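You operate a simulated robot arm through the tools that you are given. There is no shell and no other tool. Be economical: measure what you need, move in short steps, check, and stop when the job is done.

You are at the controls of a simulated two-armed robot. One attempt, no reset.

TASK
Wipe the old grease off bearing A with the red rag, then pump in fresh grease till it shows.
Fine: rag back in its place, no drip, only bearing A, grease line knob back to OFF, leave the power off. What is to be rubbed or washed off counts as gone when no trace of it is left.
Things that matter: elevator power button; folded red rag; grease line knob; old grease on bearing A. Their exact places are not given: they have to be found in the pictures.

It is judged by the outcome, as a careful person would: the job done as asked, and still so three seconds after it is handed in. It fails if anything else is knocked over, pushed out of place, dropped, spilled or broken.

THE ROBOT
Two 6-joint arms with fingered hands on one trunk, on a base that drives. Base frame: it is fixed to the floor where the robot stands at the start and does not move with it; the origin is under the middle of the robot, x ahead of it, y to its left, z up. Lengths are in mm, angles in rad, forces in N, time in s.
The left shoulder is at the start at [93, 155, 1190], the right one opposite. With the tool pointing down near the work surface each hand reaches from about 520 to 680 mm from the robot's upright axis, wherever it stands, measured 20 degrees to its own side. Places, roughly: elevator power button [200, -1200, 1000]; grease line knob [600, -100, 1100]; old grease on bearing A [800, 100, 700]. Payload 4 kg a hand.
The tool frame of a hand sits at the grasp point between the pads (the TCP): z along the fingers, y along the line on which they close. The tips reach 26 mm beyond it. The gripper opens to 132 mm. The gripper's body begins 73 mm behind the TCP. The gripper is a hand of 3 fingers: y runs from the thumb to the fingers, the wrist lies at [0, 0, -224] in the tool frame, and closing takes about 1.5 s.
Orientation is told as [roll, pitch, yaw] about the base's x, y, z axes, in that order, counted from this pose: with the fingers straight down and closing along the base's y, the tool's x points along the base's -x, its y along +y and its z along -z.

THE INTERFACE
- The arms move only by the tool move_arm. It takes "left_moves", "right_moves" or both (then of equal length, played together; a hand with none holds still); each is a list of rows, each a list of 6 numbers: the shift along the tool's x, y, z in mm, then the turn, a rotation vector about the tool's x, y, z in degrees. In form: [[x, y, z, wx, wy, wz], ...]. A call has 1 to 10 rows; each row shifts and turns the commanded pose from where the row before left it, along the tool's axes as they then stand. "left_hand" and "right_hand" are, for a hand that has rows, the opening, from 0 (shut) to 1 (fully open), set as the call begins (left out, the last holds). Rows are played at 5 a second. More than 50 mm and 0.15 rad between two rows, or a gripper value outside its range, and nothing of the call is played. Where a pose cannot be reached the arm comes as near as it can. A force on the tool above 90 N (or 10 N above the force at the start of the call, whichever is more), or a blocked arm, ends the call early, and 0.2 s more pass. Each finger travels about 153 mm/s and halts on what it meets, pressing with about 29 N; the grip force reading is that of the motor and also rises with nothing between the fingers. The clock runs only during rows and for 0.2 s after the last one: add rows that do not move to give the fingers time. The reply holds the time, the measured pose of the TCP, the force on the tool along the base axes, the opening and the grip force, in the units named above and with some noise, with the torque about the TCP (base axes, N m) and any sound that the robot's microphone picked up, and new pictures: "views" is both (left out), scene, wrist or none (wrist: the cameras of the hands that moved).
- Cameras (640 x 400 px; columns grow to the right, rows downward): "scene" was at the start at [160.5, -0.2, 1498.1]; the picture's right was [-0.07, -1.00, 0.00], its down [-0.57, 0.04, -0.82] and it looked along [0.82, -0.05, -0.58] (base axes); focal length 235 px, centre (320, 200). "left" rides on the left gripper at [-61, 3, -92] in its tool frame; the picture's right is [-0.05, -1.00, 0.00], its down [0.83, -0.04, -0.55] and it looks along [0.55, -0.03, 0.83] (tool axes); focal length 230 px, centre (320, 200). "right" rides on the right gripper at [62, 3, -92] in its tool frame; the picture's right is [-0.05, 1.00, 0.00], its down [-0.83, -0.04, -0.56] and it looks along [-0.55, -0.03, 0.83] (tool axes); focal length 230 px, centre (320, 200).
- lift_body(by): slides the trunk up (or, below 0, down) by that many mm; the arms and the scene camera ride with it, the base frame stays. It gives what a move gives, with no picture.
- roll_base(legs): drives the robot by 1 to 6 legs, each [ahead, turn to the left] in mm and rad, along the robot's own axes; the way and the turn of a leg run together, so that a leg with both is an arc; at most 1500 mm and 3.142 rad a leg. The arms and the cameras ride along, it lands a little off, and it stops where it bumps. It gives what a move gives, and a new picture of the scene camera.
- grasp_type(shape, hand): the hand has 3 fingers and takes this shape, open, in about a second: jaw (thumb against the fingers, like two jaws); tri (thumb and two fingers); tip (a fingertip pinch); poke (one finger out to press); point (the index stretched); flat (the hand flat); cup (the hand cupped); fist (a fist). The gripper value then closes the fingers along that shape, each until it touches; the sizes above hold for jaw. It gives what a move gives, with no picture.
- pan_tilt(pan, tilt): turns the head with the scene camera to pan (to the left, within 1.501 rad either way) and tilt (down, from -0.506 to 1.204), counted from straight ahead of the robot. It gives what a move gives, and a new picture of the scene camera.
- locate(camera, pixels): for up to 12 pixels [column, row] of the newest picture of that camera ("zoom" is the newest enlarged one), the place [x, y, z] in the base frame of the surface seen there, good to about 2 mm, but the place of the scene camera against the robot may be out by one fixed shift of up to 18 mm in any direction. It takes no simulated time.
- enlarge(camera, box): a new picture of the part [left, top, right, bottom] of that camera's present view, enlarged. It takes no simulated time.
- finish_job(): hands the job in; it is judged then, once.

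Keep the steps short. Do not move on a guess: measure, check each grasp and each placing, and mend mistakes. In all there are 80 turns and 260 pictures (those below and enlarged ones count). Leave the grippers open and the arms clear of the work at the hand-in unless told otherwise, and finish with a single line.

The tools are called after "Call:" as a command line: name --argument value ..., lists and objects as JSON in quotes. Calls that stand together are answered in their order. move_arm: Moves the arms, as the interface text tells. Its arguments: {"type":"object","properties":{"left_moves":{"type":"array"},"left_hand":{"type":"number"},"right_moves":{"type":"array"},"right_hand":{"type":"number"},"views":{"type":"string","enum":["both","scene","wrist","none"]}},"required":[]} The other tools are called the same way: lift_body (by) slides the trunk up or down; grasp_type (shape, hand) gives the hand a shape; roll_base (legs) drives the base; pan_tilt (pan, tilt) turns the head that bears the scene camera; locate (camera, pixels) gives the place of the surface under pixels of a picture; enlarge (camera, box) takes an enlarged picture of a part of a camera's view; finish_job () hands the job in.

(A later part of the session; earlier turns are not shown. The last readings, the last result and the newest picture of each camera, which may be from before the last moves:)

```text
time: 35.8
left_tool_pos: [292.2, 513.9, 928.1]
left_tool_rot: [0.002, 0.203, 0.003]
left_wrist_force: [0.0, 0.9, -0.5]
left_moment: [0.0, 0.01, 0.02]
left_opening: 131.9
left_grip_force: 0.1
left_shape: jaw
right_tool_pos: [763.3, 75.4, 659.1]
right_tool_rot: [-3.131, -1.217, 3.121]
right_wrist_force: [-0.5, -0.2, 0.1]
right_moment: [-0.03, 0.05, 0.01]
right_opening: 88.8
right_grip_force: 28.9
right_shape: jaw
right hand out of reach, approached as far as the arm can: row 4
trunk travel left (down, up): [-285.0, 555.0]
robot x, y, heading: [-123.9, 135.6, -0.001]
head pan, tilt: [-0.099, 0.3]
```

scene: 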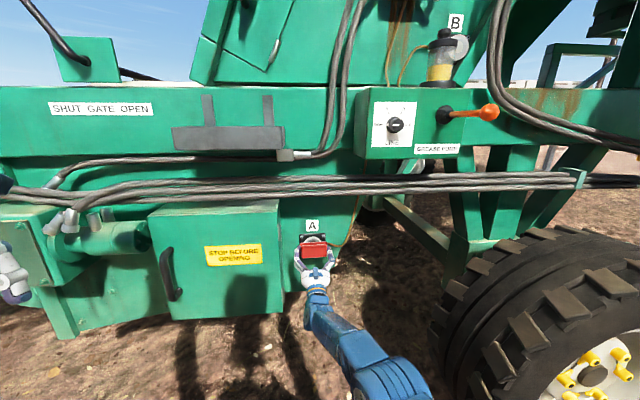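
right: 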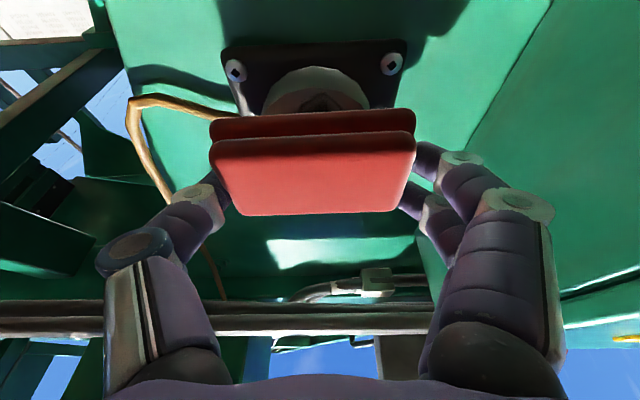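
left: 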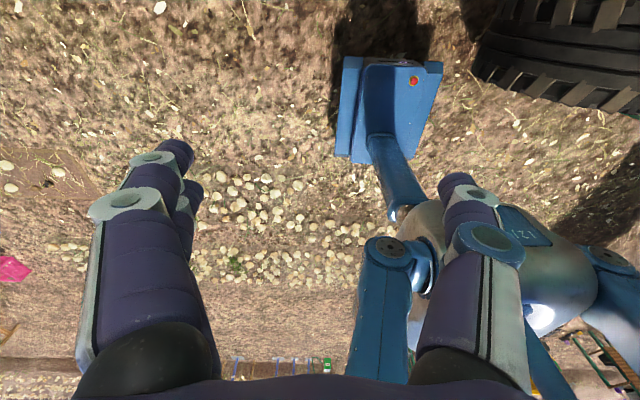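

Reach is at its limit; retreat the hand 50 mm, drive ahead 60 mm, then approach.

Call:
move_arm --right_moves '[[-9, 0, -23, 0, 0, 0], [-9, 0, -24, 0, 0, 0], [0, 0, 0, 0, 0, 0]]' --views "none"

Call:
roll_base --legs '[[60, 0]]'

```text
time: 36.6
left_tool_pos: [292.1, 514.6, 928.3]
left_tool_rot: [0.001, 0.205, 0.004]
left_wrist_force: [0.5, -0.6, -0.7]
left_moment: [-0.01, -0.01, 0.0]
left_opening: 131.8
left_grip_force: 0.0
left_shape: jaw
right_tool_pos: [703.6, 74.4, 663.6]
right_tool_rot: [-3.134, -1.219, 3.122]
right_wrist_force: [-0.4, -0.3, -0.4]
right_moment: [0.0, -0.01, -0.02]
right_opening: 88.6
right_grip_force: 29.0
right_shape: jaw
trunk travel left (down, up): [-285.0, 555.0]
robot x, y, heading: [-124.9, 133.0, -0.003]
head pan, tilt: [-0.099, 0.3]
```

```text
time: 37.5
left_tool_pos: [353.8, 513.1, 927.4]
left_tool_rot: [0.003, 0.204, 0.0]
left_wrist_force: [0.9, -0.3, 0.0]
left_moment: [-0.01, 0.02, 0.03]
left_opening: 132.0
left_grip_force: 0.0
left_shape: jaw
right_tool_pos: [764.2, 73.4, 663.6]
right_tool_rot: [-3.131, -1.22, 3.121]
right_wrist_force: [-0.3, 0.8, -1.1]
right_moment: [-0.02, 0.01, -0.01]
right_opening: 88.4
right_grip_force: 28.8
right_shape: jaw
trunk travel left (down, up): [-285.0, 555.0]
robot x, y, heading: [-67.9, 136.5, -0.001]
head pan, tilt: [-0.099, 0.3]
```

scene: 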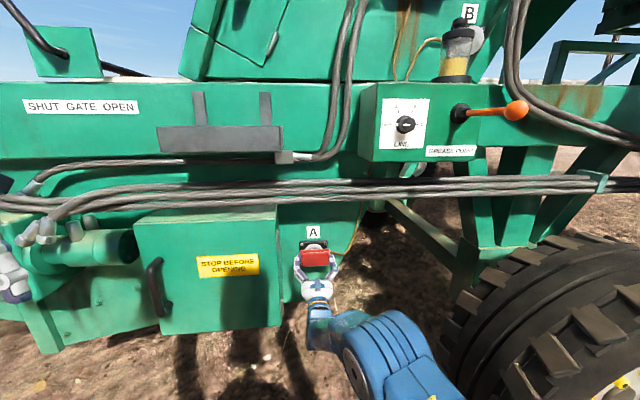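

Creep forward until contact.

Call:
move_arm --right_moves '[[1.4, 0, 3.8, 0, 0, 0], [1, 0, 2.8, 0, 0, 0], [0, 0, 0, 0, 0, 0]]' --views "wrist"

```text
time: 38.4
left_tool_pos: [346.1, 514.1, 915.5]
left_tool_rot: [0.002, 0.246, 0.0]
left_wrist_force: [0.2, -0.2, -0.7]
left_moment: [-0.02, 0.04, -0.01]
left_opening: 132.1
left_grip_force: 0.0
left_shape: jaw
right_tool_pos: [759.1, 74.3, 678.2]
right_tool_rot: [-3.129, -1.2, 3.117]
right_wrist_force: [-0.1, -0.2, -1.3]
right_moment: [-0.03, -0.01, -0.01]
right_opening: 88.7
right_grip_force: 29.3
right_shape: jaw
trunk travel left (down, up): [-285.0, 555.0]
robot x, y, heading: [-59.9, 131.9, -0.005]
head pan, tilt: [-0.099, 0.3]
```

right: 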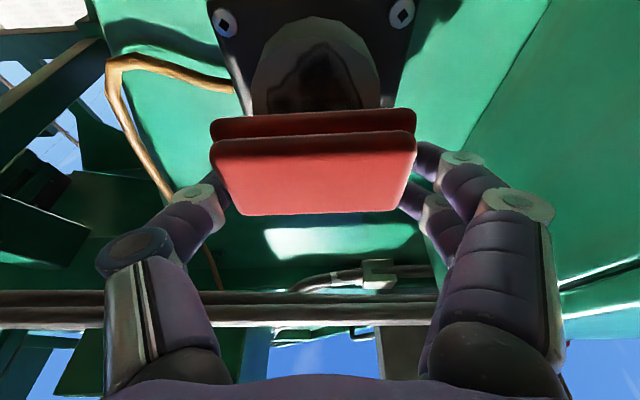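

Pose settled 15 mm high; correct downward and creep again.

Call:
move_arm --right_moves '[[15, 0, -5.5, 0, -1, 0], [1.4, 0, 3.8, 0, 0, 0], [0, 0, 0, 0, 0, 0]]' --views "none"

Call:
move_arm --right_moves '[[1, 0, 2.8, 0, 0, 0], [1, 0, 2.8, 0, 0, 0], [0, 0, 0, 0, 0, 0]]' --views "wrist"

```text
time: 39.1
left_tool_pos: [345.9, 512.8, 916.1]
left_tool_rot: [0.002, 0.246, 0.0]
left_wrist_force: [0.1, -1.0, 0.4]
left_moment: [-0.02, 0.01, 0.0]
left_opening: 132.0
left_grip_force: 0.2
left_shape: jaw
right_tool_pos: [764.1, 73.7, 662.1]
right_tool_rot: [-3.13, -1.184, 3.117]
right_wrist_force: [-0.8, 0.5, -0.7]
right_moment: [0.01, -0.01, 0.0]
right_opening: 88.3
right_grip_force: 28.9
right_shape: jaw
trunk travel left (down, up): [-285.0, 555.0]
robot x, y, heading: [-65.6, 131.2, -0.004]
head pan, tilt: [-0.099, 0.3]
```

```text
time: 40.0
left_tool_pos: [346.2, 514.0, 915.1]
left_tool_rot: [0.002, 0.244, 0.002]
left_wrist_force: [-0.4, 0.7, 0.2]
left_moment: [0.03, -0.02, 0.01]
left_opening: 132.0
left_grip_force: 0.0
left_shape: jaw
right_tool_pos: [770.4, 73.6, 664.1]
right_tool_rot: [-3.128, -1.182, 3.12]
right_wrist_force: [-4.8, 0.3, 1.5]
right_moment: [0.01, 0.06, 0.01]
right_opening: 88.6
right_grip_force: 27.9
right_shape: jaw
trunk travel left (down, up): [-285.0, 555.0]
robot x, y, heading: [-64.8, 132.5, -0.004]
head pan, tilt: [-0.099, 0.3]
```

right: 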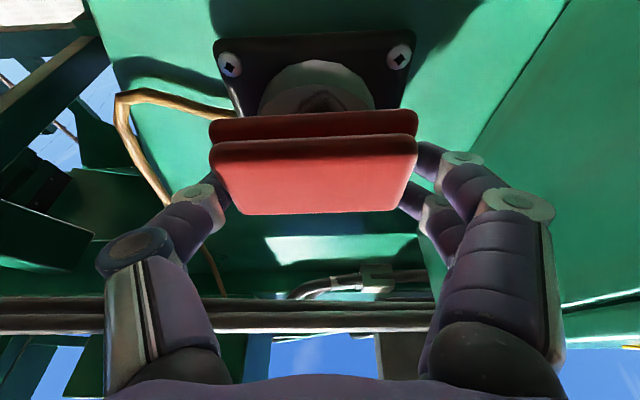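

Contact (4.8 N). Press a bit more and rub up/down and sideways.

Call:
move_arm --right_moves '[[0.8, 0, 1.9, 0, 0, 0], [18.5, 0, -7.6, 0, 0, 0], [0, 14, 0, 0, 0, 0], [-18.5, 0, 7.6, 0, 0, 0], [-18.5, 0, 7.6, 0, 0, 0], [0, -28, 0, 0, 0, 0], [18.5, 0, -7.6, 0, 0, 0], [18.5, 0, -7.6, 0, 0, 0], [0, 14, 0, 0, 0, 0], [-18.5, 0, 7.6, 0, 0, 0]]' --views "wrist"

```text
time: 42.1
left_tool_pos: [344.9, 513.3, 917.4]
left_tool_rot: [0.001, 0.244, 0.001]
left_wrist_force: [0.3, -1.2, 0.4]
left_moment: [0.01, 0.01, -0.01]
left_opening: 131.8
left_grip_force: 0.0
left_shape: jaw
right_tool_pos: [771.5, 73.8, 662.0]
right_tool_rot: [-3.127, -1.184, 3.116]
right_wrist_force: [-13.9, 0.9, -6.2]
right_moment: [0.07, 0.0, -0.3]
right_opening: 87.7
right_grip_force: 28.6
right_shape: jaw
trunk travel left (down, up): [-285.0, 555.0]
robot x, y, heading: [-64.8, 136.0, -0.005]
head pan, tilt: [-0.099, 0.3]
```

right: 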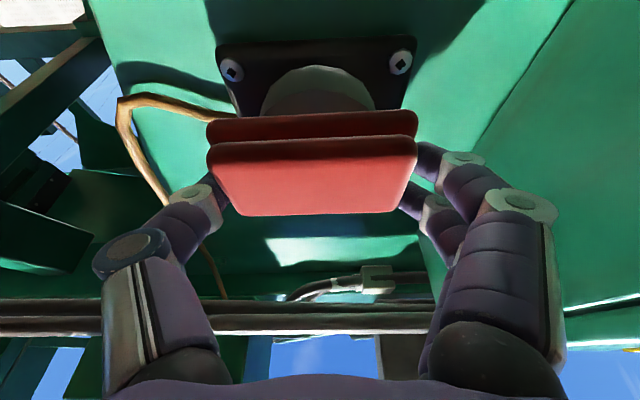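

Force 14 N, stain fading. One more round of rubbing, then back off to look.

Call:
move_arm --right_moves '[[18.5, 10, -7.6, 0, 0, 0], [0, -20, 0, 0, 0, 0], [-18.5, 0, 7.6, 0, 0, 0], [0, 20, 0, 0, 0, 0], [-18.5, 0, 7.6, 0, 0, 0], [0, -20, 0, 0, 0, 0], [18.5, 0, -7.6, 0, 0, 0], [18.5, 20, -7.6, 0, 0, 0], [-9, -10, 3.8, 0, 0, 0], [-9, 0, 3.8, 0, 0, 0]]' --views "none"

Call:
move_arm --right_moves '[[-9, 0, -23, 0, 0, 0], [-9, 0, -23, 0, 0, 0], [-9, 0, -23, 0, 0, 0], [16, 0, -7, 0, 0, 0], [0, 0, 0, 0, 0, 0]]'

Call:
enlarge --camera "right" --box '[220, 0, 440, 120]'

Call:
enlarge --camera "scene" --box '[270, 215, 350, 275]'

```text
time: 44.4
left_tool_pos: [345.5, 514.1, 915.3]
left_tool_rot: [0.001, 0.244, 0.0]
left_wrist_force: [0.3, 0.1, 1.0]
left_moment: [0.03, 0.03, 0.03]
left_opening: 131.9
left_grip_force: 0.0
left_shape: jaw
right_tool_pos: [771.4, 73.0, 662.6]
right_tool_rot: [-3.133, -1.183, 3.12]
right_wrist_force: [-23.2, -0.1, -7.8]
right_moment: [0.18, 0.02, -0.48]
right_opening: 89.4
right_grip_force: 29.1
right_shape: jaw
trunk travel left (down, up): [-285.0, 555.0]
robot x, y, heading: [-60.5, 132.7, -0.002]
head pan, tilt: [-0.099, 0.3]
```

```text
time: 45.5
left_tool_pos: [347.2, 514.4, 916.9]
left_tool_rot: [0.002, 0.247, 0.001]
left_wrist_force: [-0.3, 0.1, 0.5]
left_moment: [-0.02, -0.01, -0.01]
left_opening: 131.8
left_grip_force: 0.0
left_shape: jaw
right_tool_pos: [697.2, 73.4, 644.7]
right_tool_rot: [-3.13, -1.182, 3.121]
right_wrist_force: [0.2, -0.4, -1.1]
right_moment: [0.01, -0.03, -0.02]
right_opening: 89.4
right_grip_force: 29.0
right_shape: jaw
trunk travel left (down, up): [-285.0, 555.0]
robot x, y, heading: [-66.4, 131.1, -0.002]
head pan, tilt: [-0.099, 0.3]
```

scene: 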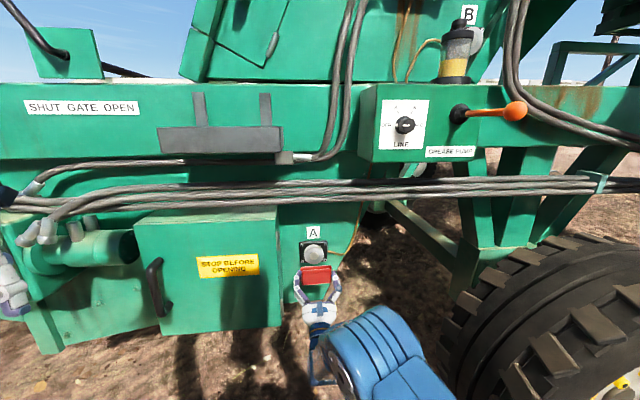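
right: 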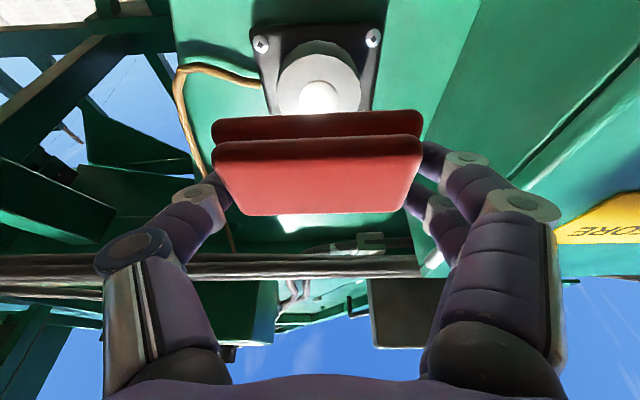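

```text
2.91 times, centred on (330, 60) of right
```

zoom: 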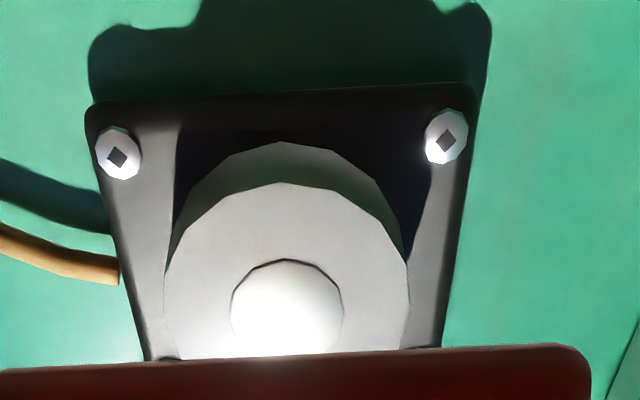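

```text
6.67 times, centred on (310, 245) of scene
```

zoom: 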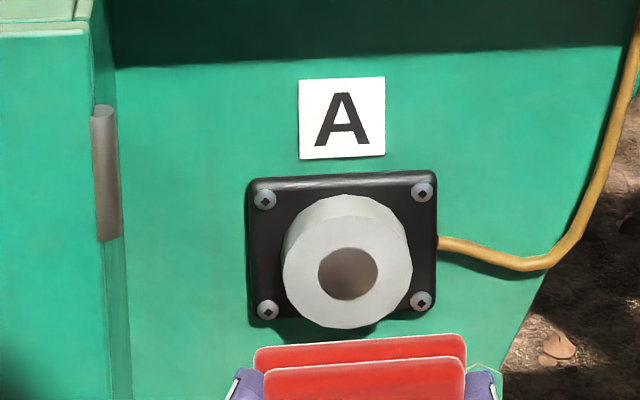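

Stain is gone; the central nub looks a bit brownish — compare with bearing B and zoom tighter.

Call:
enlarge --camera "scene" --box '[300, 238, 330, 268]'

Call:
enlarge --camera "scene" --box '[450, 10, 500, 60]'

```text
13.33 times, centred on (315, 253) of scene
```

zoom: 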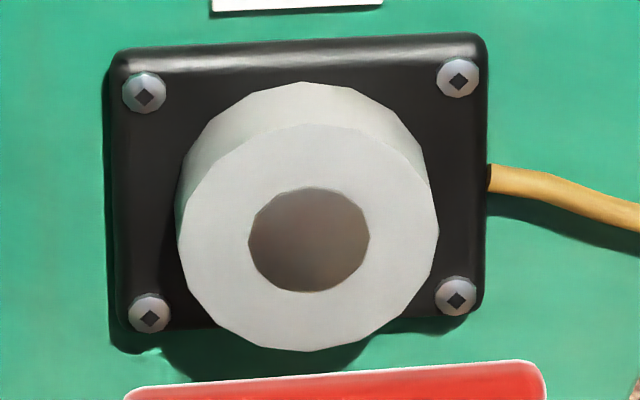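

```text
8.00 times, centred on (475, 35) of scene
```

zoom: 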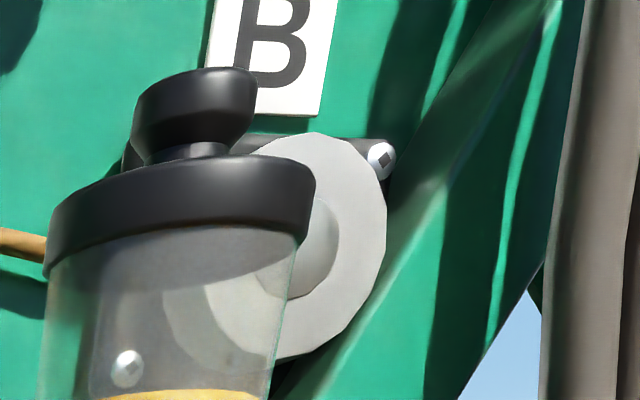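

Clean: bare metal all over, nub only reflecting the ground. Now return the rag: back up 200 mm and raise the trunk.

Call:
roll_base --legs '[[-200, 0]]'

Call:
lift_body --by 400

Call:
lift_body --by 120

Call:
move_arm --right_moves '[[-19, -12, -7, 0, 7.5, 0], [-20, -12, -5, 0, 7.5, 0], [-20, -12, -2, 0, 7.5, 0], [-20, -12, 0, 0, 7.5, 0], [-19, -12, -3, 0, 7.5, 0], [-18, -12, -6, 0, 7.5, 0], [-18, -12, -8, 0, 7.5, 0], [-16, -12, -10, 0, 7.5, 0], [-8, -12, -10, 0, 7.5, 0], [0, -12, -10, 0, 7.5, 0]]'

```text
time: 47.1
left_tool_pos: [144.5, 515.0, 917.0]
left_tool_rot: [0.002, 0.246, 0.001]
left_wrist_force: [-0.7, 0.5, 0.6]
left_moment: [-0.02, -0.04, 0.02]
left_opening: 131.9
left_grip_force: 0.0
left_shape: jaw
right_tool_pos: [496.7, 74.4, 644.8]
right_tool_rot: [-3.129, -1.18, 3.121]
right_wrist_force: [-0.6, 0.3, 0.2]
right_moment: [0.0, 0.04, -0.03]
right_opening: 89.1
right_grip_force: 28.7
right_shape: jaw
trunk travel left (down, up): [-285.0, 555.0]
robot x, y, heading: [-265.0, 135.8, 0.001]
head pan, tilt: [-0.099, 0.3]
```

scene: 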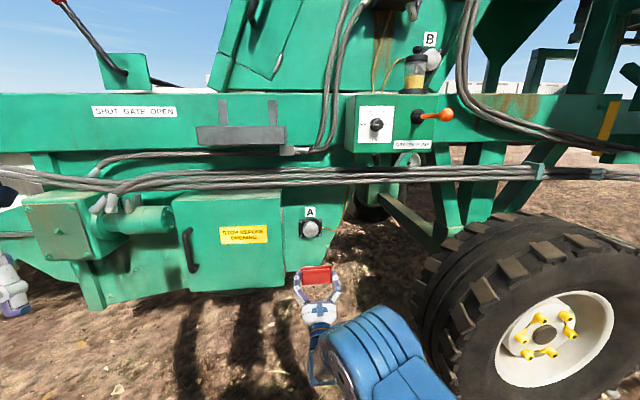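

```text
time: 51.0
left_tool_pos: [144.6, 514.7, 1297.1]
left_tool_rot: [0.003, 0.314, 0.001]
left_wrist_force: [1.0, -1.0, 0.3]
left_moment: [0.03, -0.01, 0.03]
left_opening: 132.0
left_grip_force: 0.0
left_shape: jaw
right_tool_pos: [488.7, 68.6, 1058.6]
right_tool_rot: [-3.135, -1.162, 3.113]
right_wrist_force: [0.5, 0.0, -0.7]
right_moment: [0.01, -0.01, -0.01]
right_opening: 89.6
right_grip_force: 29.2
right_shape: jaw
trunk travel left (down, up): [-685.0, 155.0]
robot x, y, heading: [-265.2, 134.2, 0.002]
head pan, tilt: [-0.099, 0.3]
```

```text
time: 52.5
left_tool_pos: [144.4, 514.4, 1414.3]
left_tool_rot: [0.003, 0.322, -0.002]
left_wrist_force: [-0.3, 0.1, -1.0]
left_moment: [0.0, 0.0, -0.03]
left_opening: 132.0
left_grip_force: 0.0
left_shape: jaw
right_tool_pos: [489.2, 65.5, 1178.2]
right_tool_rot: [-3.136, -1.163, 3.112]
right_wrist_force: [-0.7, 0.2, -0.7]
right_moment: [0.02, 0.0, 0.01]
right_opening: 89.3
right_grip_force: 29.0
right_shape: jaw
trunk travel left (down, up): [-805.0, 35.0]
robot x, y, heading: [-266.2, 134.0, 0.002]
head pan, tilt: [-0.099, 0.3]
```

```text
time: 53.5
left_tool_pos: [134.0, 514.7, 1391.9]
left_tool_rot: [0.004, 0.398, -0.002]
left_wrist_force: [-0.5, 0.7, 0.6]
left_moment: [-0.01, 0.01, -0.04]
left_opening: 132.3
left_grip_force: 0.0
left_shape: jaw
right_tool_pos: [414.3, -16.6, 1059.5]
right_tool_rot: [0.096, -1.149, -0.163]
right_wrist_force: [0.1, 0.8, 0.0]
right_moment: [-0.01, -0.01, -0.02]
right_opening: 89.8
right_grip_force: 28.9
right_shape: jaw
right hand out of reach, approached as far as the arm can: row 1, 2
trunk travel left (down, up): [-805.0, 35.0]
robot x, y, heading: [-269.3, 138.2, -0.002]
head pan, tilt: [-0.099, 0.3]
stopped in row 5 (right hand): the arm was blocked; the commanded pose is now the measured one
```

scene: 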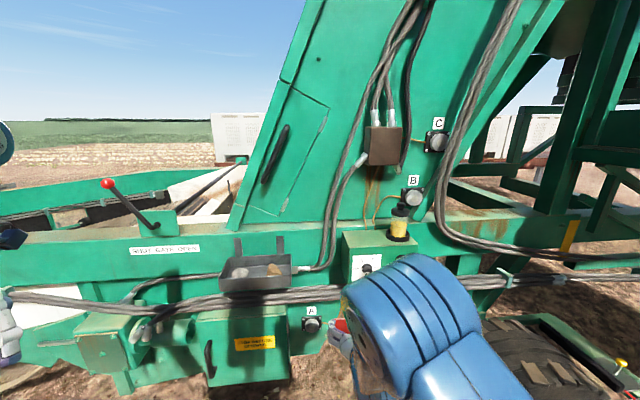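
right: 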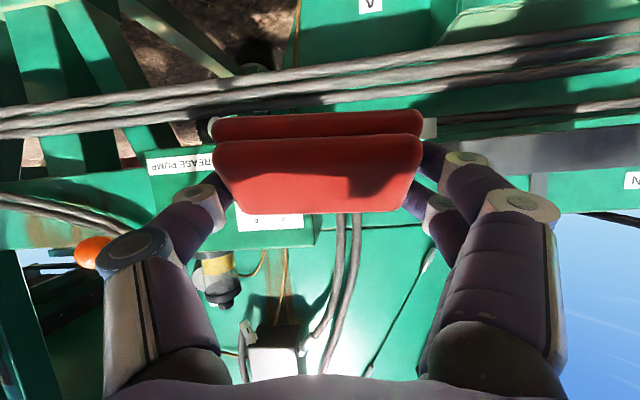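

Elbow folded too close. Extend forward and up first (free space ahead), then continue rotating.

Call:
move_arm --right_moves '[[-40, 0, 15, 0, 0, 0], [-40, 0, 15, 0, 0, 0], [-40, 0, 15, 0, 0, 0], [-40, 0, 15, 0, 0, 0], [0, 0, 0, 0, 0, 0]]' --views "none"

```text
time: 54.7
left_tool_pos: [132.4, 514.4, 1393.4]
left_tool_rot: [0.002, 0.395, 0.0]
left_wrist_force: [-0.3, 0.2, 0.0]
left_moment: [-0.03, 0.0, 0.01]
left_opening: 132.2
left_grip_force: 0.1
left_shape: jaw
right_tool_pos: [535.7, -8.2, 1218.5]
right_tool_rot: [0.037, -1.198, -0.075]
right_wrist_force: [-0.5, 0.7, -0.3]
right_moment: [0.02, -0.01, 0.01]
right_opening: 89.5
right_grip_force: 28.6
right_shape: jaw
trunk travel left (down, up): [-805.0, 35.0]
robot x, y, heading: [-266.6, 137.3, -0.004]
head pan, tilt: [-0.099, 0.3]
```

Call:
move_arm --right_moves '[[-10, -15, 0, -2, 7, 0], [-10, -15, 0, -2, 7, 0], [-10, -15, 0, 0, 7, 0], [-10, -15, 0, 0, 7, 0], [-8, -15, -5, 0, 7, 0], [-5, -15, -8, 0, 7, 0], [0, -15, -10, 0, 6.5, 0], [0, 0, 0, 0, 0, 0]]' --views "wrist"

```text
time: 55.6
left_tool_pos: [121.2, 514.3, 1372.1]
left_tool_rot: [0.003, 0.474, -0.003]
left_wrist_force: [-0.3, -0.4, 0.4]
left_moment: [-0.01, -0.02, -0.02]
left_opening: 131.9
left_grip_force: 0.0
left_shape: jaw
right_tool_pos: [531.0, -59.0, 1259.0]
right_tool_rot: [0.066, -0.816, -0.028]
right_wrist_force: [-0.2, 0.1, -0.6]
right_moment: [0.0, -0.04, 0.0]
right_opening: 89.5
right_grip_force: 29.5
right_shape: jaw
trunk travel left (down, up): [-805.0, 35.0]
robot x, y, heading: [-261.7, 135.6, 0.002]
head pan, tilt: [-0.099, 0.3]
stopped in row 4 (right hand): the arm was blocked; the commanded pose is now the measured one
```

right: 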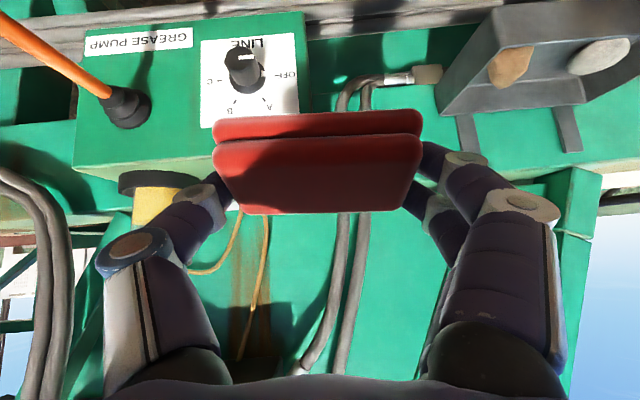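

Call:
move_arm --right_moves '[[-14, -5, 5, 0, 4, 0], [-14, -5, 5, 0, 4, 0], [-14, -5, 5, 0, 4, 0], [-14, -5, 5, 0, 4, 0], [-14, -5, 5, 0, 4, 0], [0, 0, 0, 0, 0, 0]]' --views "scene"

```text
time: 56.0
left_tool_pos: [105.1, 513.3, 1351.7]
left_tool_rot: [0.004, 0.551, -0.005]
left_wrist_force: [-0.1, -0.2, 0.4]
left_moment: [-0.02, -0.02, 0.02]
left_opening: 132.1
left_grip_force: 0.1
left_shape: jaw
right_tool_pos: [516.2, -58.8, 1274.5]
right_tool_rot: [0.067, -0.803, -0.025]
right_wrist_force: [0.5, -0.4, -1.1]
right_moment: [0.0, 0.0, -0.01]
right_opening: 89.5
right_grip_force: 29.1
right_shape: jaw
trunk travel left (down, up): [-805.0, 35.0]
robot x, y, heading: [-265.5, 134.2, 0.002]
head pan, tilt: [-0.099, 0.3]
stopped in row 1 (right hand): the arm was blocked; the commanded pose is now the measured one
```

scene: 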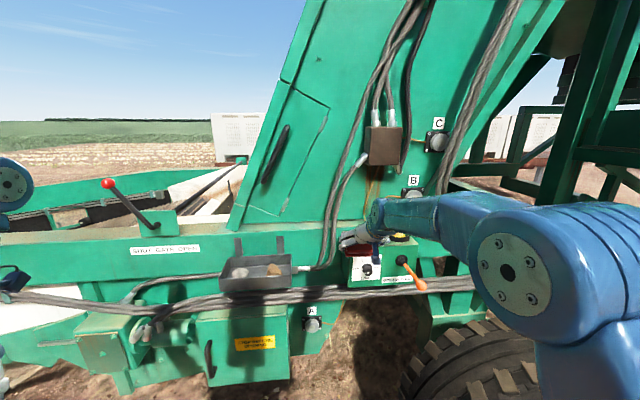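

Left arm is drifting as its held pose is at a limit; bring it to a comfortable pose. For the right hand, try pure small turns to find what is limiting.

Call:
move_arm --left_moves '[[-30, 0, 0, 0, -6, 0], [-30, 0, 0, 0, -6, 0], [-30, 0, 0, 0, -6, 0], [-30, 0, 0, 0, -6, 0], [-30, 0, 0, 0, -6, 0], [-30, 0, 0, 0, 0, 0]]' --right_moves '[[-10, 0, -10, 0, 0, 0], [-10, 0, -10, 0, 0, 0], [-10, 0, -10, 0, 0, 0], [-10, 0, -10, 0, 0, 0], [0, 0, 0, 0, 3, 0], [0, 0, 0, 0, 3, 0]]' --views "none"

```text
time: 56.3
left_tool_pos: [104.4, 515.7, 1338.2]
left_tool_rot: [0.003, 0.55, -0.007]
left_wrist_force: [-0.3, -0.5, -0.1]
left_moment: [0.0, -0.07, -0.01]
left_opening: 132.4
left_grip_force: 0.2
left_shape: jaw
left hand out of reach, approached as far as the arm can: row 1
right_tool_pos: [492.8, -58.7, 1296.7]
right_tool_rot: [0.063, -0.823, -0.023]
right_wrist_force: [-0.6, -0.3, -0.5]
right_moment: [0.03, -0.04, -0.02]
right_opening: 89.5
right_grip_force: 29.4
right_shape: jaw
trunk travel left (down, up): [-805.0, 35.0]
robot x, y, heading: [-264.9, 136.0, -0.001]
head pan, tilt: [-0.099, 0.3]
stopped in row 1 (right hand): the arm was blocked; the commanded pose is now the measured one
```

Call:
move_arm --right_moves '[[0, 0, 20, 0, 0, 0], [0, 0, 20, 0, 0, 0], [0, 0, 20, 0, 0, 0], [0, 0, 0, 0, 0, 0]]' --views "none"

Call:
pan_tilt --pan -0.9 --tilt 0.4

```text
time: 57.1
left_tool_pos: [86.4, 515.7, 1319.7]
left_tool_rot: [0.003, 0.623, -0.01]
left_wrist_force: [-0.7, -0.6, 0.5]
left_moment: [-0.01, 0.01, 0.01]
left_opening: 132.0
left_grip_force: 0.1
left_shape: jaw
right_tool_pos: [514.1, -57.0, 1268.8]
right_tool_rot: [0.062, -0.842, -0.022]
right_wrist_force: [0.4, 0.7, 0.0]
right_moment: [-0.02, -0.04, 0.02]
right_opening: 89.5
right_grip_force: 29.3
right_shape: jaw
trunk travel left (down, up): [-805.0, 35.0]
robot x, y, heading: [-263.6, 135.0, 0.004]
head pan, tilt: [-0.099, 0.3]
stopped in row 4 (right hand): the arm was blocked; the commanded pose is now the measured one
```

```text
time: 58.3
left_tool_pos: [89.4, 514.5, 1320.6]
left_tool_rot: [0.005, 0.622, -0.009]
left_wrist_force: [0.2, -0.3, -0.2]
left_moment: [-0.03, 0.0, 0.0]
left_opening: 131.8
left_grip_force: 0.1
left_shape: jaw
right_tool_pos: [517.0, -58.0, 1267.9]
right_tool_rot: [0.065, -0.839, -0.024]
right_wrist_force: [0.5, 0.0, -0.7]
right_moment: [0.02, 0.06, 0.01]
right_opening: 89.6
right_grip_force: 28.5
right_shape: jaw
trunk travel left (down, up): [-805.0, 35.0]
robot x, y, heading: [-266.6, 133.9, -0.002]
head pan, tilt: [-0.901, 0.4]
```

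scene: 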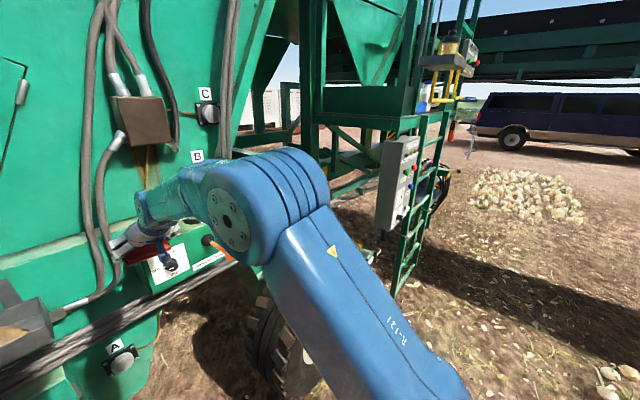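

The elbow is up and outward, nothing touching. Bring the hand closer in (toward the earlier working distance ~600 ahead), then turn.

Call:
locate --camera "scene" --pixels '[[232, 220], [300, 170], [205, 180], [145, 215], [360, 300], [310, 260]]'

Call:
enlarge --camera "scene" --box '[360, 100, 460, 260]'

Call:
move_arm --right_moves '[[13, -10, -15, 0, 0, 0], [13, -10, -15, 0, 0, 0], [13, -10, -15, 0, 0, 0], [13, -10, -15, 0, 0, 0], [13, -10, -15, 0, 0, 0], [0, 0, 0, 0, 0, 0]]' --views "scene"

```text
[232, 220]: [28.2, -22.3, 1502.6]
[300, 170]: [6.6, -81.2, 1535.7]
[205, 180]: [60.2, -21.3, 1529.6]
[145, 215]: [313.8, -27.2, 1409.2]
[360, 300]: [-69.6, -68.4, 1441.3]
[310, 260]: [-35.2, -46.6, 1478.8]
```

```text
2.50 times, centred on (410, 180) of scene
```

zoom: 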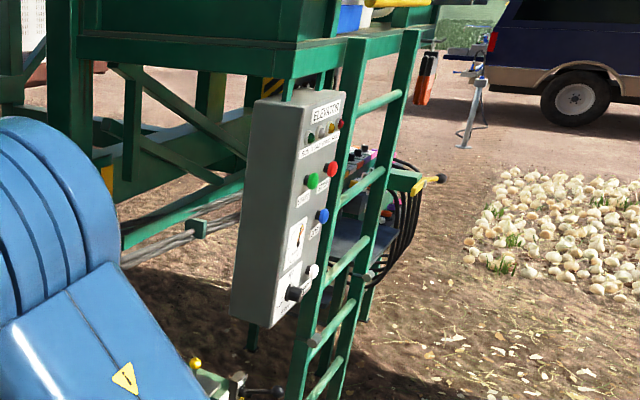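

```text
time: 59.7
left_tool_pos: [88.6, 514.6, 1321.5]
left_tool_rot: [0.006, 0.621, -0.008]
left_wrist_force: [0.6, 0.8, -0.3]
left_moment: [0.02, 0.01, 0.01]
left_opening: 131.9
left_grip_force: 0.1
left_shape: jaw
right_tool_pos: [419.1, -109.6, 1266.6]
right_tool_rot: [0.066, -0.84, -0.023]
right_wrist_force: [0.7, 0.1, -0.8]
right_moment: [0.0, 0.04, 0.01]
right_opening: 89.3
right_grip_force: 29.4
right_shape: jaw
trunk travel left (down, up): [-805.0, 35.0]
robot x, y, heading: [-264.4, 132.5, -0.003]
head pan, tilt: [-0.901, 0.4]
```

scene: 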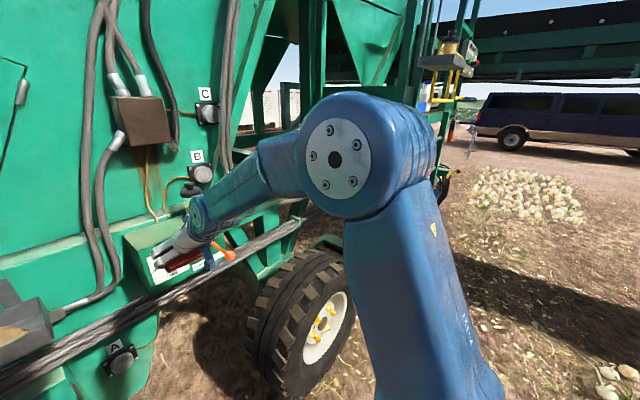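

Motion is exact again. Now turn down to pitch ≈ -0.35 and set yaw.

Call:
move_arm --right_moves '[[0, -4, 0, 0, 7, 0], [0, -4, 0, 0, 7, 0], [0, -4, 0, 0, 7, 0], [0, -4, 0, 0, 7, 0], [0, 0, 0, 1.5, 0, -3.6], [0, 0, 0, 1.4, 0, -3.6], [0, 0, 0, 0, 0, 0]]' --views "none"

```text
time: 61.3
left_tool_pos: [89.1, 514.2, 1321.4]
left_tool_rot: [0.005, 0.62, -0.009]
left_wrist_force: [0.4, 0.2, 0.6]
left_moment: [0.01, 0.0, 0.02]
left_opening: 131.9
left_grip_force: 0.1
left_shape: jaw
right_tool_pos: [420.1, -126.3, 1266.6]
right_tool_rot: [-0.051, -0.351, 0.145]
right_wrist_force: [-0.6, -0.4, -0.9]
right_moment: [0.0, 0.01, -0.02]
right_opening: 89.3
right_grip_force: 29.0
right_shape: jaw
trunk travel left (down, up): [-805.0, 35.0]
robot x, y, heading: [-266.6, 131.2, 0.003]
head pan, tilt: [-0.901, 0.4]
```

Call:
move_arm --left_moves '[[-18, 0, -25, 0, -6, 0], [-20, 0, -23, 0, -6, 0], [-23, 0, -20, 0, -6, 0], [-25, 0, -18, 0, -6, 0], [-27, 0, -15, 0, -6, 0], [-30, 0, -10, 0, -5, 0], [-30, 0, 0, 0, 0, 0]]' --right_moves '[[0, 0, 0, 0, 0, 4], [0, 0, 0, 0, 0, 0], [0, 0, 0, 0, 0, 0], [0, 0, 0, 0, 0, 0], [0, 0, 0, 0, 0, 0], [0, 0, 0, 0, 0, 0], [0, 0, 0, 0, 0, 0]]' --views "none"

Call:
pan_tilt --pan -0.35 --tilt 0.6

Call:
roll_base --legs '[[280, 0]]'

```text
time: 62.9
left_tool_pos: [292.1, 512.4, 1419.2]
left_tool_rot: [0.005, -0.083, -0.012]
left_wrist_force: [-0.4, 0.0, -0.6]
left_moment: [0.02, 0.01, 0.01]
left_opening: 131.8
left_grip_force: 0.0
left_shape: jaw
left hand out of reach, approached as far as the arm can: row 1
right_tool_pos: [421.2, -126.4, 1266.0]
right_tool_rot: [-0.025, -0.351, 0.067]
right_wrist_force: [1.1, -0.7, -0.9]
right_moment: [0.0, 0.01, 0.04]
right_opening: 89.4
right_grip_force: 29.0
right_shape: jaw
trunk travel left (down, up): [-805.0, 35.0]
robot x, y, heading: [-263.6, 134.5, 0.001]
head pan, tilt: [-0.901, 0.4]
```

```text
time: 63.8
left_tool_pos: [288.0, 514.6, 1421.3]
left_tool_rot: [0.005, -0.085, -0.012]
left_wrist_force: [-0.1, -0.2, -0.5]
left_moment: [0.0, -0.01, 0.0]
left_opening: 132.0
left_grip_force: 0.0
left_shape: jaw
right_tool_pos: [417.6, -126.1, 1267.4]
right_tool_rot: [-0.024, -0.352, 0.068]
right_wrist_force: [-1.1, -0.2, -1.0]
right_moment: [-0.01, 0.01, 0.0]
right_opening: 89.2
right_grip_force: 29.4
right_shape: jaw
trunk travel left (down, up): [-805.0, 35.0]
robot x, y, heading: [-267.1, 132.8, 0.004]
head pan, tilt: [-0.351, 0.6]
```

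scene: 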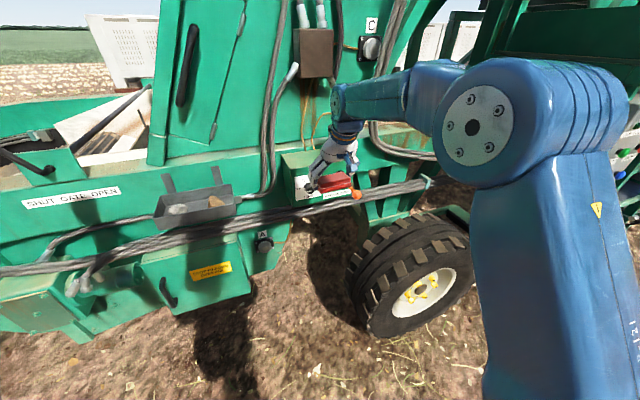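

```text
time: 65.8
left_tool_pos: [563.0, 514.8, 1422.4]
left_tool_rot: [0.004, -0.083, -0.009]
left_wrist_force: [0.2, -0.5, 0.4]
left_moment: [0.0, 0.0, 0.03]
left_opening: 132.0
left_grip_force: 0.0
left_shape: jaw
right_tool_pos: [693.4, -124.7, 1266.9]
right_tool_rot: [-0.024, -0.355, 0.069]
right_wrist_force: [-1.1, 0.2, -0.1]
right_moment: [0.01, 0.05, 0.02]
right_opening: 89.4
right_grip_force: 28.7
right_shape: jaw
trunk travel left (down, up): [-805.0, 35.0]
robot x, y, heading: [16.4, 135.3, 0.002]
head pan, tilt: [-0.351, 0.6]
```

scene: 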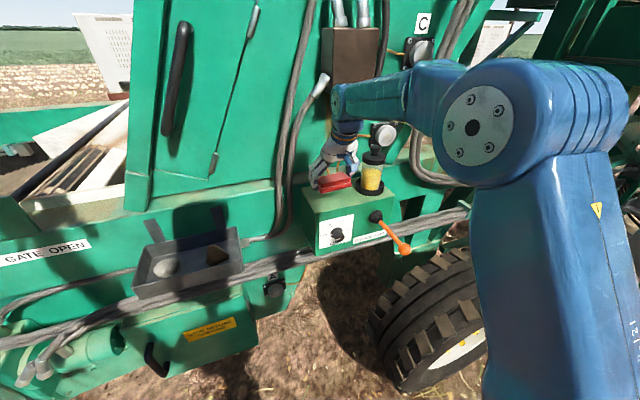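

Close to the place. Move over it to ~15 mm above and check.

Call:
move_arm --right_moves '[[-12, -4, 14, 0, 0, 0], [-3, -4, 15, 0, 0, 0], [3, 0, 15, 0, 0, 0], [0, 0, 0, 0, 0, 0]]'

Call:
enlarge --camera "scene" --box '[290, 130, 410, 250]'

```text
time: 66.8
left_tool_pos: [537.3, 515.3, 1431.9]
left_tool_rot: [0.004, -0.104, -0.013]
left_wrist_force: [0.6, -0.5, -0.5]
left_moment: [-0.02, -0.03, 0.0]
left_opening: 132.0
left_grip_force: 0.0
left_shape: jaw
right_tool_pos: [699.1, -131.5, 1245.0]
right_tool_rot: [-0.025, -0.374, 0.071]
right_wrist_force: [0.6, 0.8, 0.1]
right_moment: [-0.01, 0.0, 0.0]
right_opening: 89.8
right_grip_force: 29.1
right_shape: jaw
trunk travel left (down, up): [-805.0, 35.0]
robot x, y, heading: [10.8, 132.2, 0.004]
head pan, tilt: [-0.351, 0.6]
```

scene: 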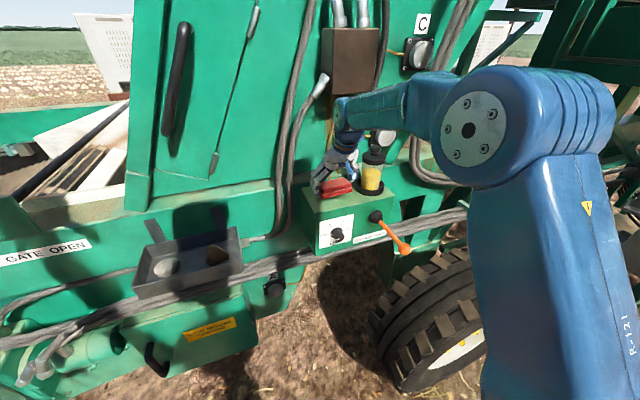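
right: 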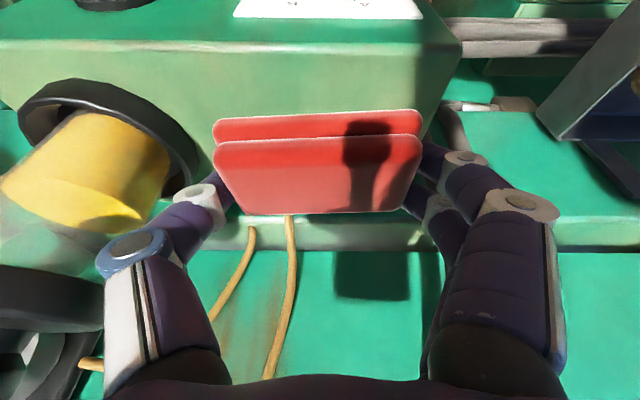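

```text
3.33 times, centred on (350, 190) of scene
```

zoom: 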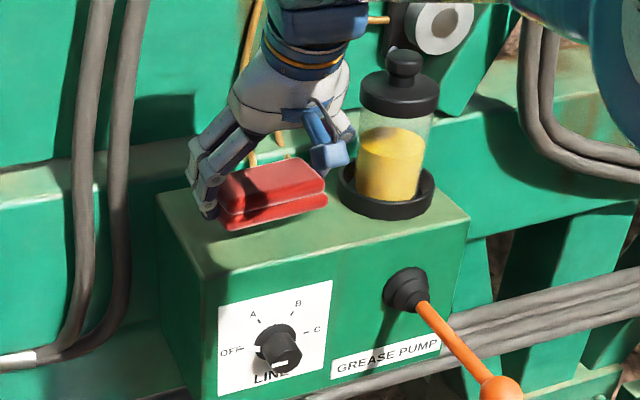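

Need +22 in x and −30 in z. Go in small steps watching the force.

Call:
move_arm --right_moves '[[-10, 0, 8, 0, 1.3, 0], [-6, 0, 8, 0, 0, 0], [2, 0, 6, 0, 0, 0], [2, 0, 6, 0, 0, 0], [0, 0, 0, 0, 0, 0]]' --views "wrist"

```text
time: 67.4
left_tool_pos: [511.2, 514.5, 1442.5]
left_tool_rot: [0.005, -0.122, -0.013]
left_wrist_force: [0.1, 0.4, -0.6]
left_moment: [0.0, -0.02, -0.02]
left_opening: 131.9
left_grip_force: 0.1
left_shape: jaw
right_tool_pos: [695.8, -130.0, 1249.2]
right_tool_rot: [-0.026, -0.37, 0.07]
right_wrist_force: [0.3, -0.9, -1.1]
right_moment: [0.0, -0.06, 0.02]
right_opening: 89.6
right_grip_force: 29.1
right_shape: jaw
trunk travel left (down, up): [-805.0, 35.0]
robot x, y, heading: [9.2, 135.9, 0.003]
head pan, tilt: [-0.351, 0.6]
stopped in row 2 (right hand): the arm was blocked; the commanded pose is now the measured one
```

right: 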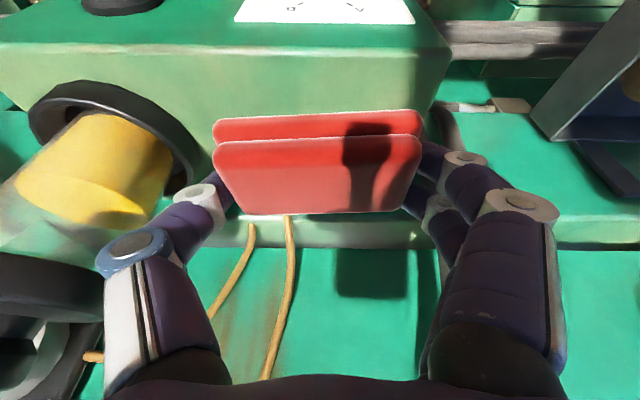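

At the reach limit. Retract the hand 60 mm, drive ahead 85 mm.

Call:
move_arm --right_moves '[[28, 0, -11, 0, 0, 0], [28, 0, -11, 0, 0, 0], [0, 0, 0, 0, 0, 0]]' --views "none"

Call:
roll_base --legs '[[80, 0]]'

```text
time: 68.2
left_tool_pos: [514.0, 514.9, 1441.8]
left_tool_rot: [0.006, -0.12, -0.014]
left_wrist_force: [-0.3, 0.6, 0.6]
left_moment: [0.0, -0.01, -0.01]
left_opening: 132.0
left_grip_force: 0.1
left_shape: jaw
right_tool_pos: [636.3, -134.5, 1249.7]
right_tool_rot: [-0.026, -0.368, 0.071]
right_wrist_force: [0.0, 0.2, -0.7]
right_moment: [0.0, 0.03, 0.02]
right_opening: 89.3
right_grip_force: 29.1
right_shape: jaw
trunk travel left (down, up): [-805.0, 35.0]
robot x, y, heading: [8.7, 134.0, -0.002]
head pan, tilt: [-0.351, 0.6]
```

```text
time: 69.2
left_tool_pos: [583.3, 513.4, 1445.9]
left_tool_rot: [0.005, -0.131, -0.017]
left_wrist_force: [0.4, -0.6, 0.7]
left_moment: [0.0, 0.02, 0.02]
left_opening: 132.0
left_grip_force: 0.1
left_shape: jaw
right_tool_pos: [706.3, -136.9, 1254.9]
right_tool_rot: [-0.026, -0.375, 0.07]
right_wrist_force: [0.0, -0.5, 0.4]
right_moment: [0.01, 0.04, -0.02]
right_opening: 89.4
right_grip_force: 29.4
right_shape: jaw
trunk travel left (down, up): [-805.0, 35.0]
robot x, y, heading: [91.2, 134.7, -0.006]
head pan, tilt: [-0.351, 0.6]
```

scene: 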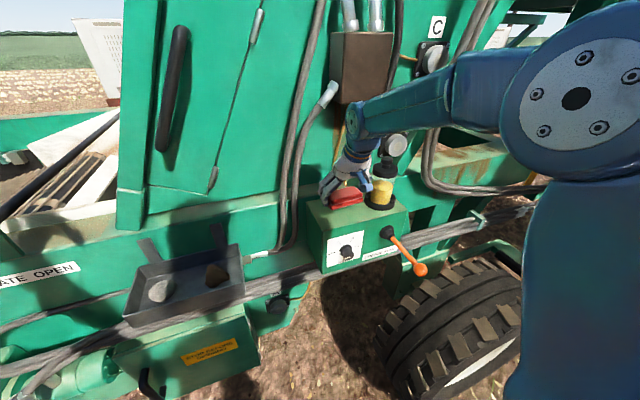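

Call:
move_arm --right_moves '[[-1, 3, 14, 0, 1.4, 0], [0, 2.5, 14, 0, 0, 0], [0, 0, 8, 0, 0, 0], [0, 0, 0, 0, 0, 0]]' --views "none"

```text
time: 70.2
left_tool_pos: [588.6, 513.7, 1425.6]
left_tool_rot: [0.007, -0.079, -0.02]
left_wrist_force: [0.6, -0.5, 0.4]
left_moment: [0.01, 0.03, -0.01]
left_opening: 132.2
left_grip_force: 0.1
left_shape: jaw
right_tool_pos: [715.7, -130.0, 1222.7]
right_tool_rot: [-0.026, -0.357, 0.07]
right_wrist_force: [-0.5, 0.6, -0.5]
right_moment: [-0.02, 0.02, 0.01]
right_opening: 89.3
right_grip_force: 29.3
right_shape: jaw
trunk travel left (down, up): [-805.0, 35.0]
robot x, y, heading: [90.6, 134.8, 0.0]
head pan, tilt: [-0.351, 0.6]
```

Call:
move_arm --right_moves '[[-2.4, 0, 4, 0, 0, 0], [0.3, 0, 2.5, 0, 0, 0], [0.7, 0, 2, 0, 0, 0], [0, 0, 0, 0, 0, 0]]'

Call:
enlarge --camera "scene" --box '[290, 150, 410, 270]'

```text
time: 71.2
left_tool_pos: [584.9, 512.8, 1428.2]
left_tool_rot: [0.007, -0.082, -0.019]
left_wrist_force: [0.4, 0.0, 0.1]
left_moment: [0.02, -0.02, -0.04]
left_opening: 131.8
left_grip_force: 0.1
left_shape: jaw
right_tool_pos: [717.4, -130.2, 1216.7]
right_tool_rot: [-0.027, -0.358, 0.07]
right_wrist_force: [0.3, -0.2, 0.4]
right_moment: [0.01, -0.03, 0.02]
right_opening: 89.3
right_grip_force: 28.8
right_shape: jaw
trunk travel left (down, up): [-805.0, 35.0]
robot x, y, heading: [91.3, 134.5, -0.004]
head pan, tilt: [-0.351, 0.6]
```

scene: 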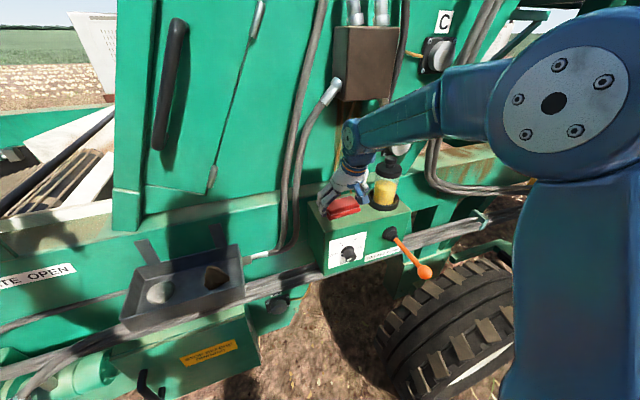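
right: 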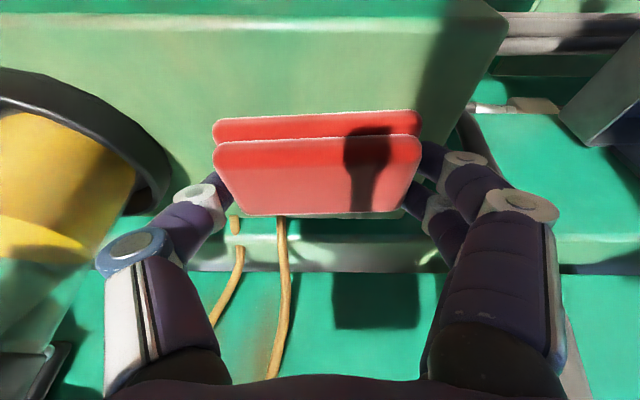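

```text
3.33 times, centred on (350, 210) of scene
```

zoom: 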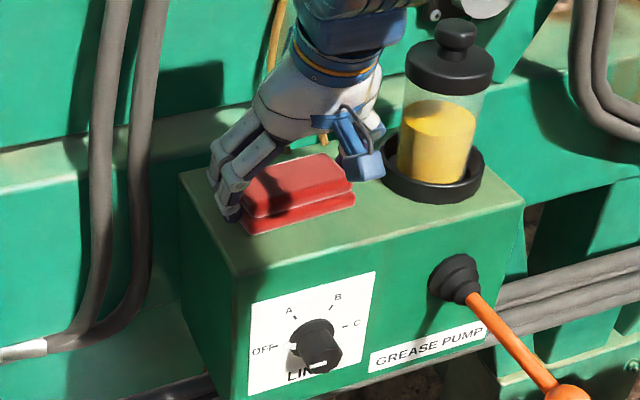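

Almost the same picture as at the pick-up. Lower the last 3 mm and open slowly.

Call:
move_arm --right_moves '[[-2, 0, 2.5, 0, 0, 0], [0.5, 0, 1.5, 0, 0, 0], [0, 0, 0, 0, 0, 0]]' --views "none"

Call:
move_arm --right_moves '[[0, 0, 0, 0, 0, 0], [0, 0, 0, 0, 0, 0], [0, 0, 0, 0, 0, 0], [0, 0, 0, 0, 0, 0], [0, 0, 0, 0, 0, 0]]' --right_hand 0.95 --views "wrist"

```text
time: 72.0
left_tool_pos: [585.4, 512.7, 1427.9]
left_tool_rot: [0.005, -0.082, -0.019]
left_wrist_force: [0.3, -0.5, 0.8]
left_moment: [0.04, 0.02, 0.01]
left_opening: 131.9
left_grip_force: 0.0
left_shape: jaw
right_tool_pos: [719.5, -131.1, 1215.1]
right_tool_rot: [-0.026, -0.359, 0.071]
right_wrist_force: [0.9, 0.1, 3.7]
right_moment: [0.24, -0.05, -0.02]
right_opening: 89.4
right_grip_force: 28.9
right_shape: jaw
trunk travel left (down, up): [-805.0, 35.0]
robot x, y, heading: [94.0, 134.1, 0.003]
head pan, tilt: [-0.351, 0.6]
```

```text
time: 73.2
left_tool_pos: [586.0, 512.9, 1428.0]
left_tool_rot: [0.006, -0.081, -0.02]
left_wrist_force: [0.4, -0.6, -0.3]
left_moment: [0.0, -0.03, -0.01]
left_opening: 131.9
left_grip_force: 0.0
left_shape: jaw
right_tool_pos: [720.1, -130.7, 1214.3]
right_tool_rot: [-0.025, -0.356, 0.07]
right_wrist_force: [0.0, -0.2, 0.0]
right_moment: [0.01, -0.02, 0.01]
right_opening: 125.4
right_grip_force: 0.0
right_shape: jaw
trunk travel left (down, up): [-805.0, 35.0]
robot x, y, heading: [90.7, 133.2, -0.002]
head pan, tilt: [-0.351, 0.6]
```

right: 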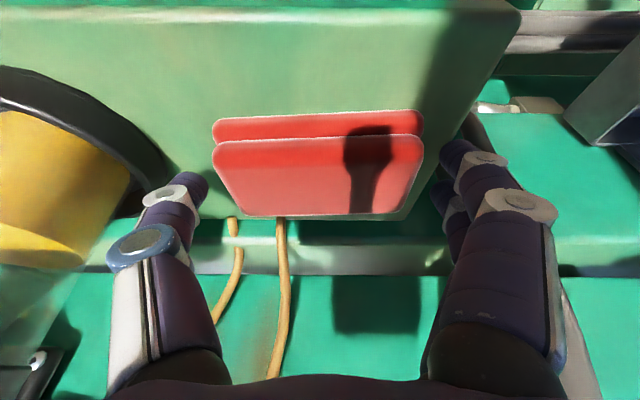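

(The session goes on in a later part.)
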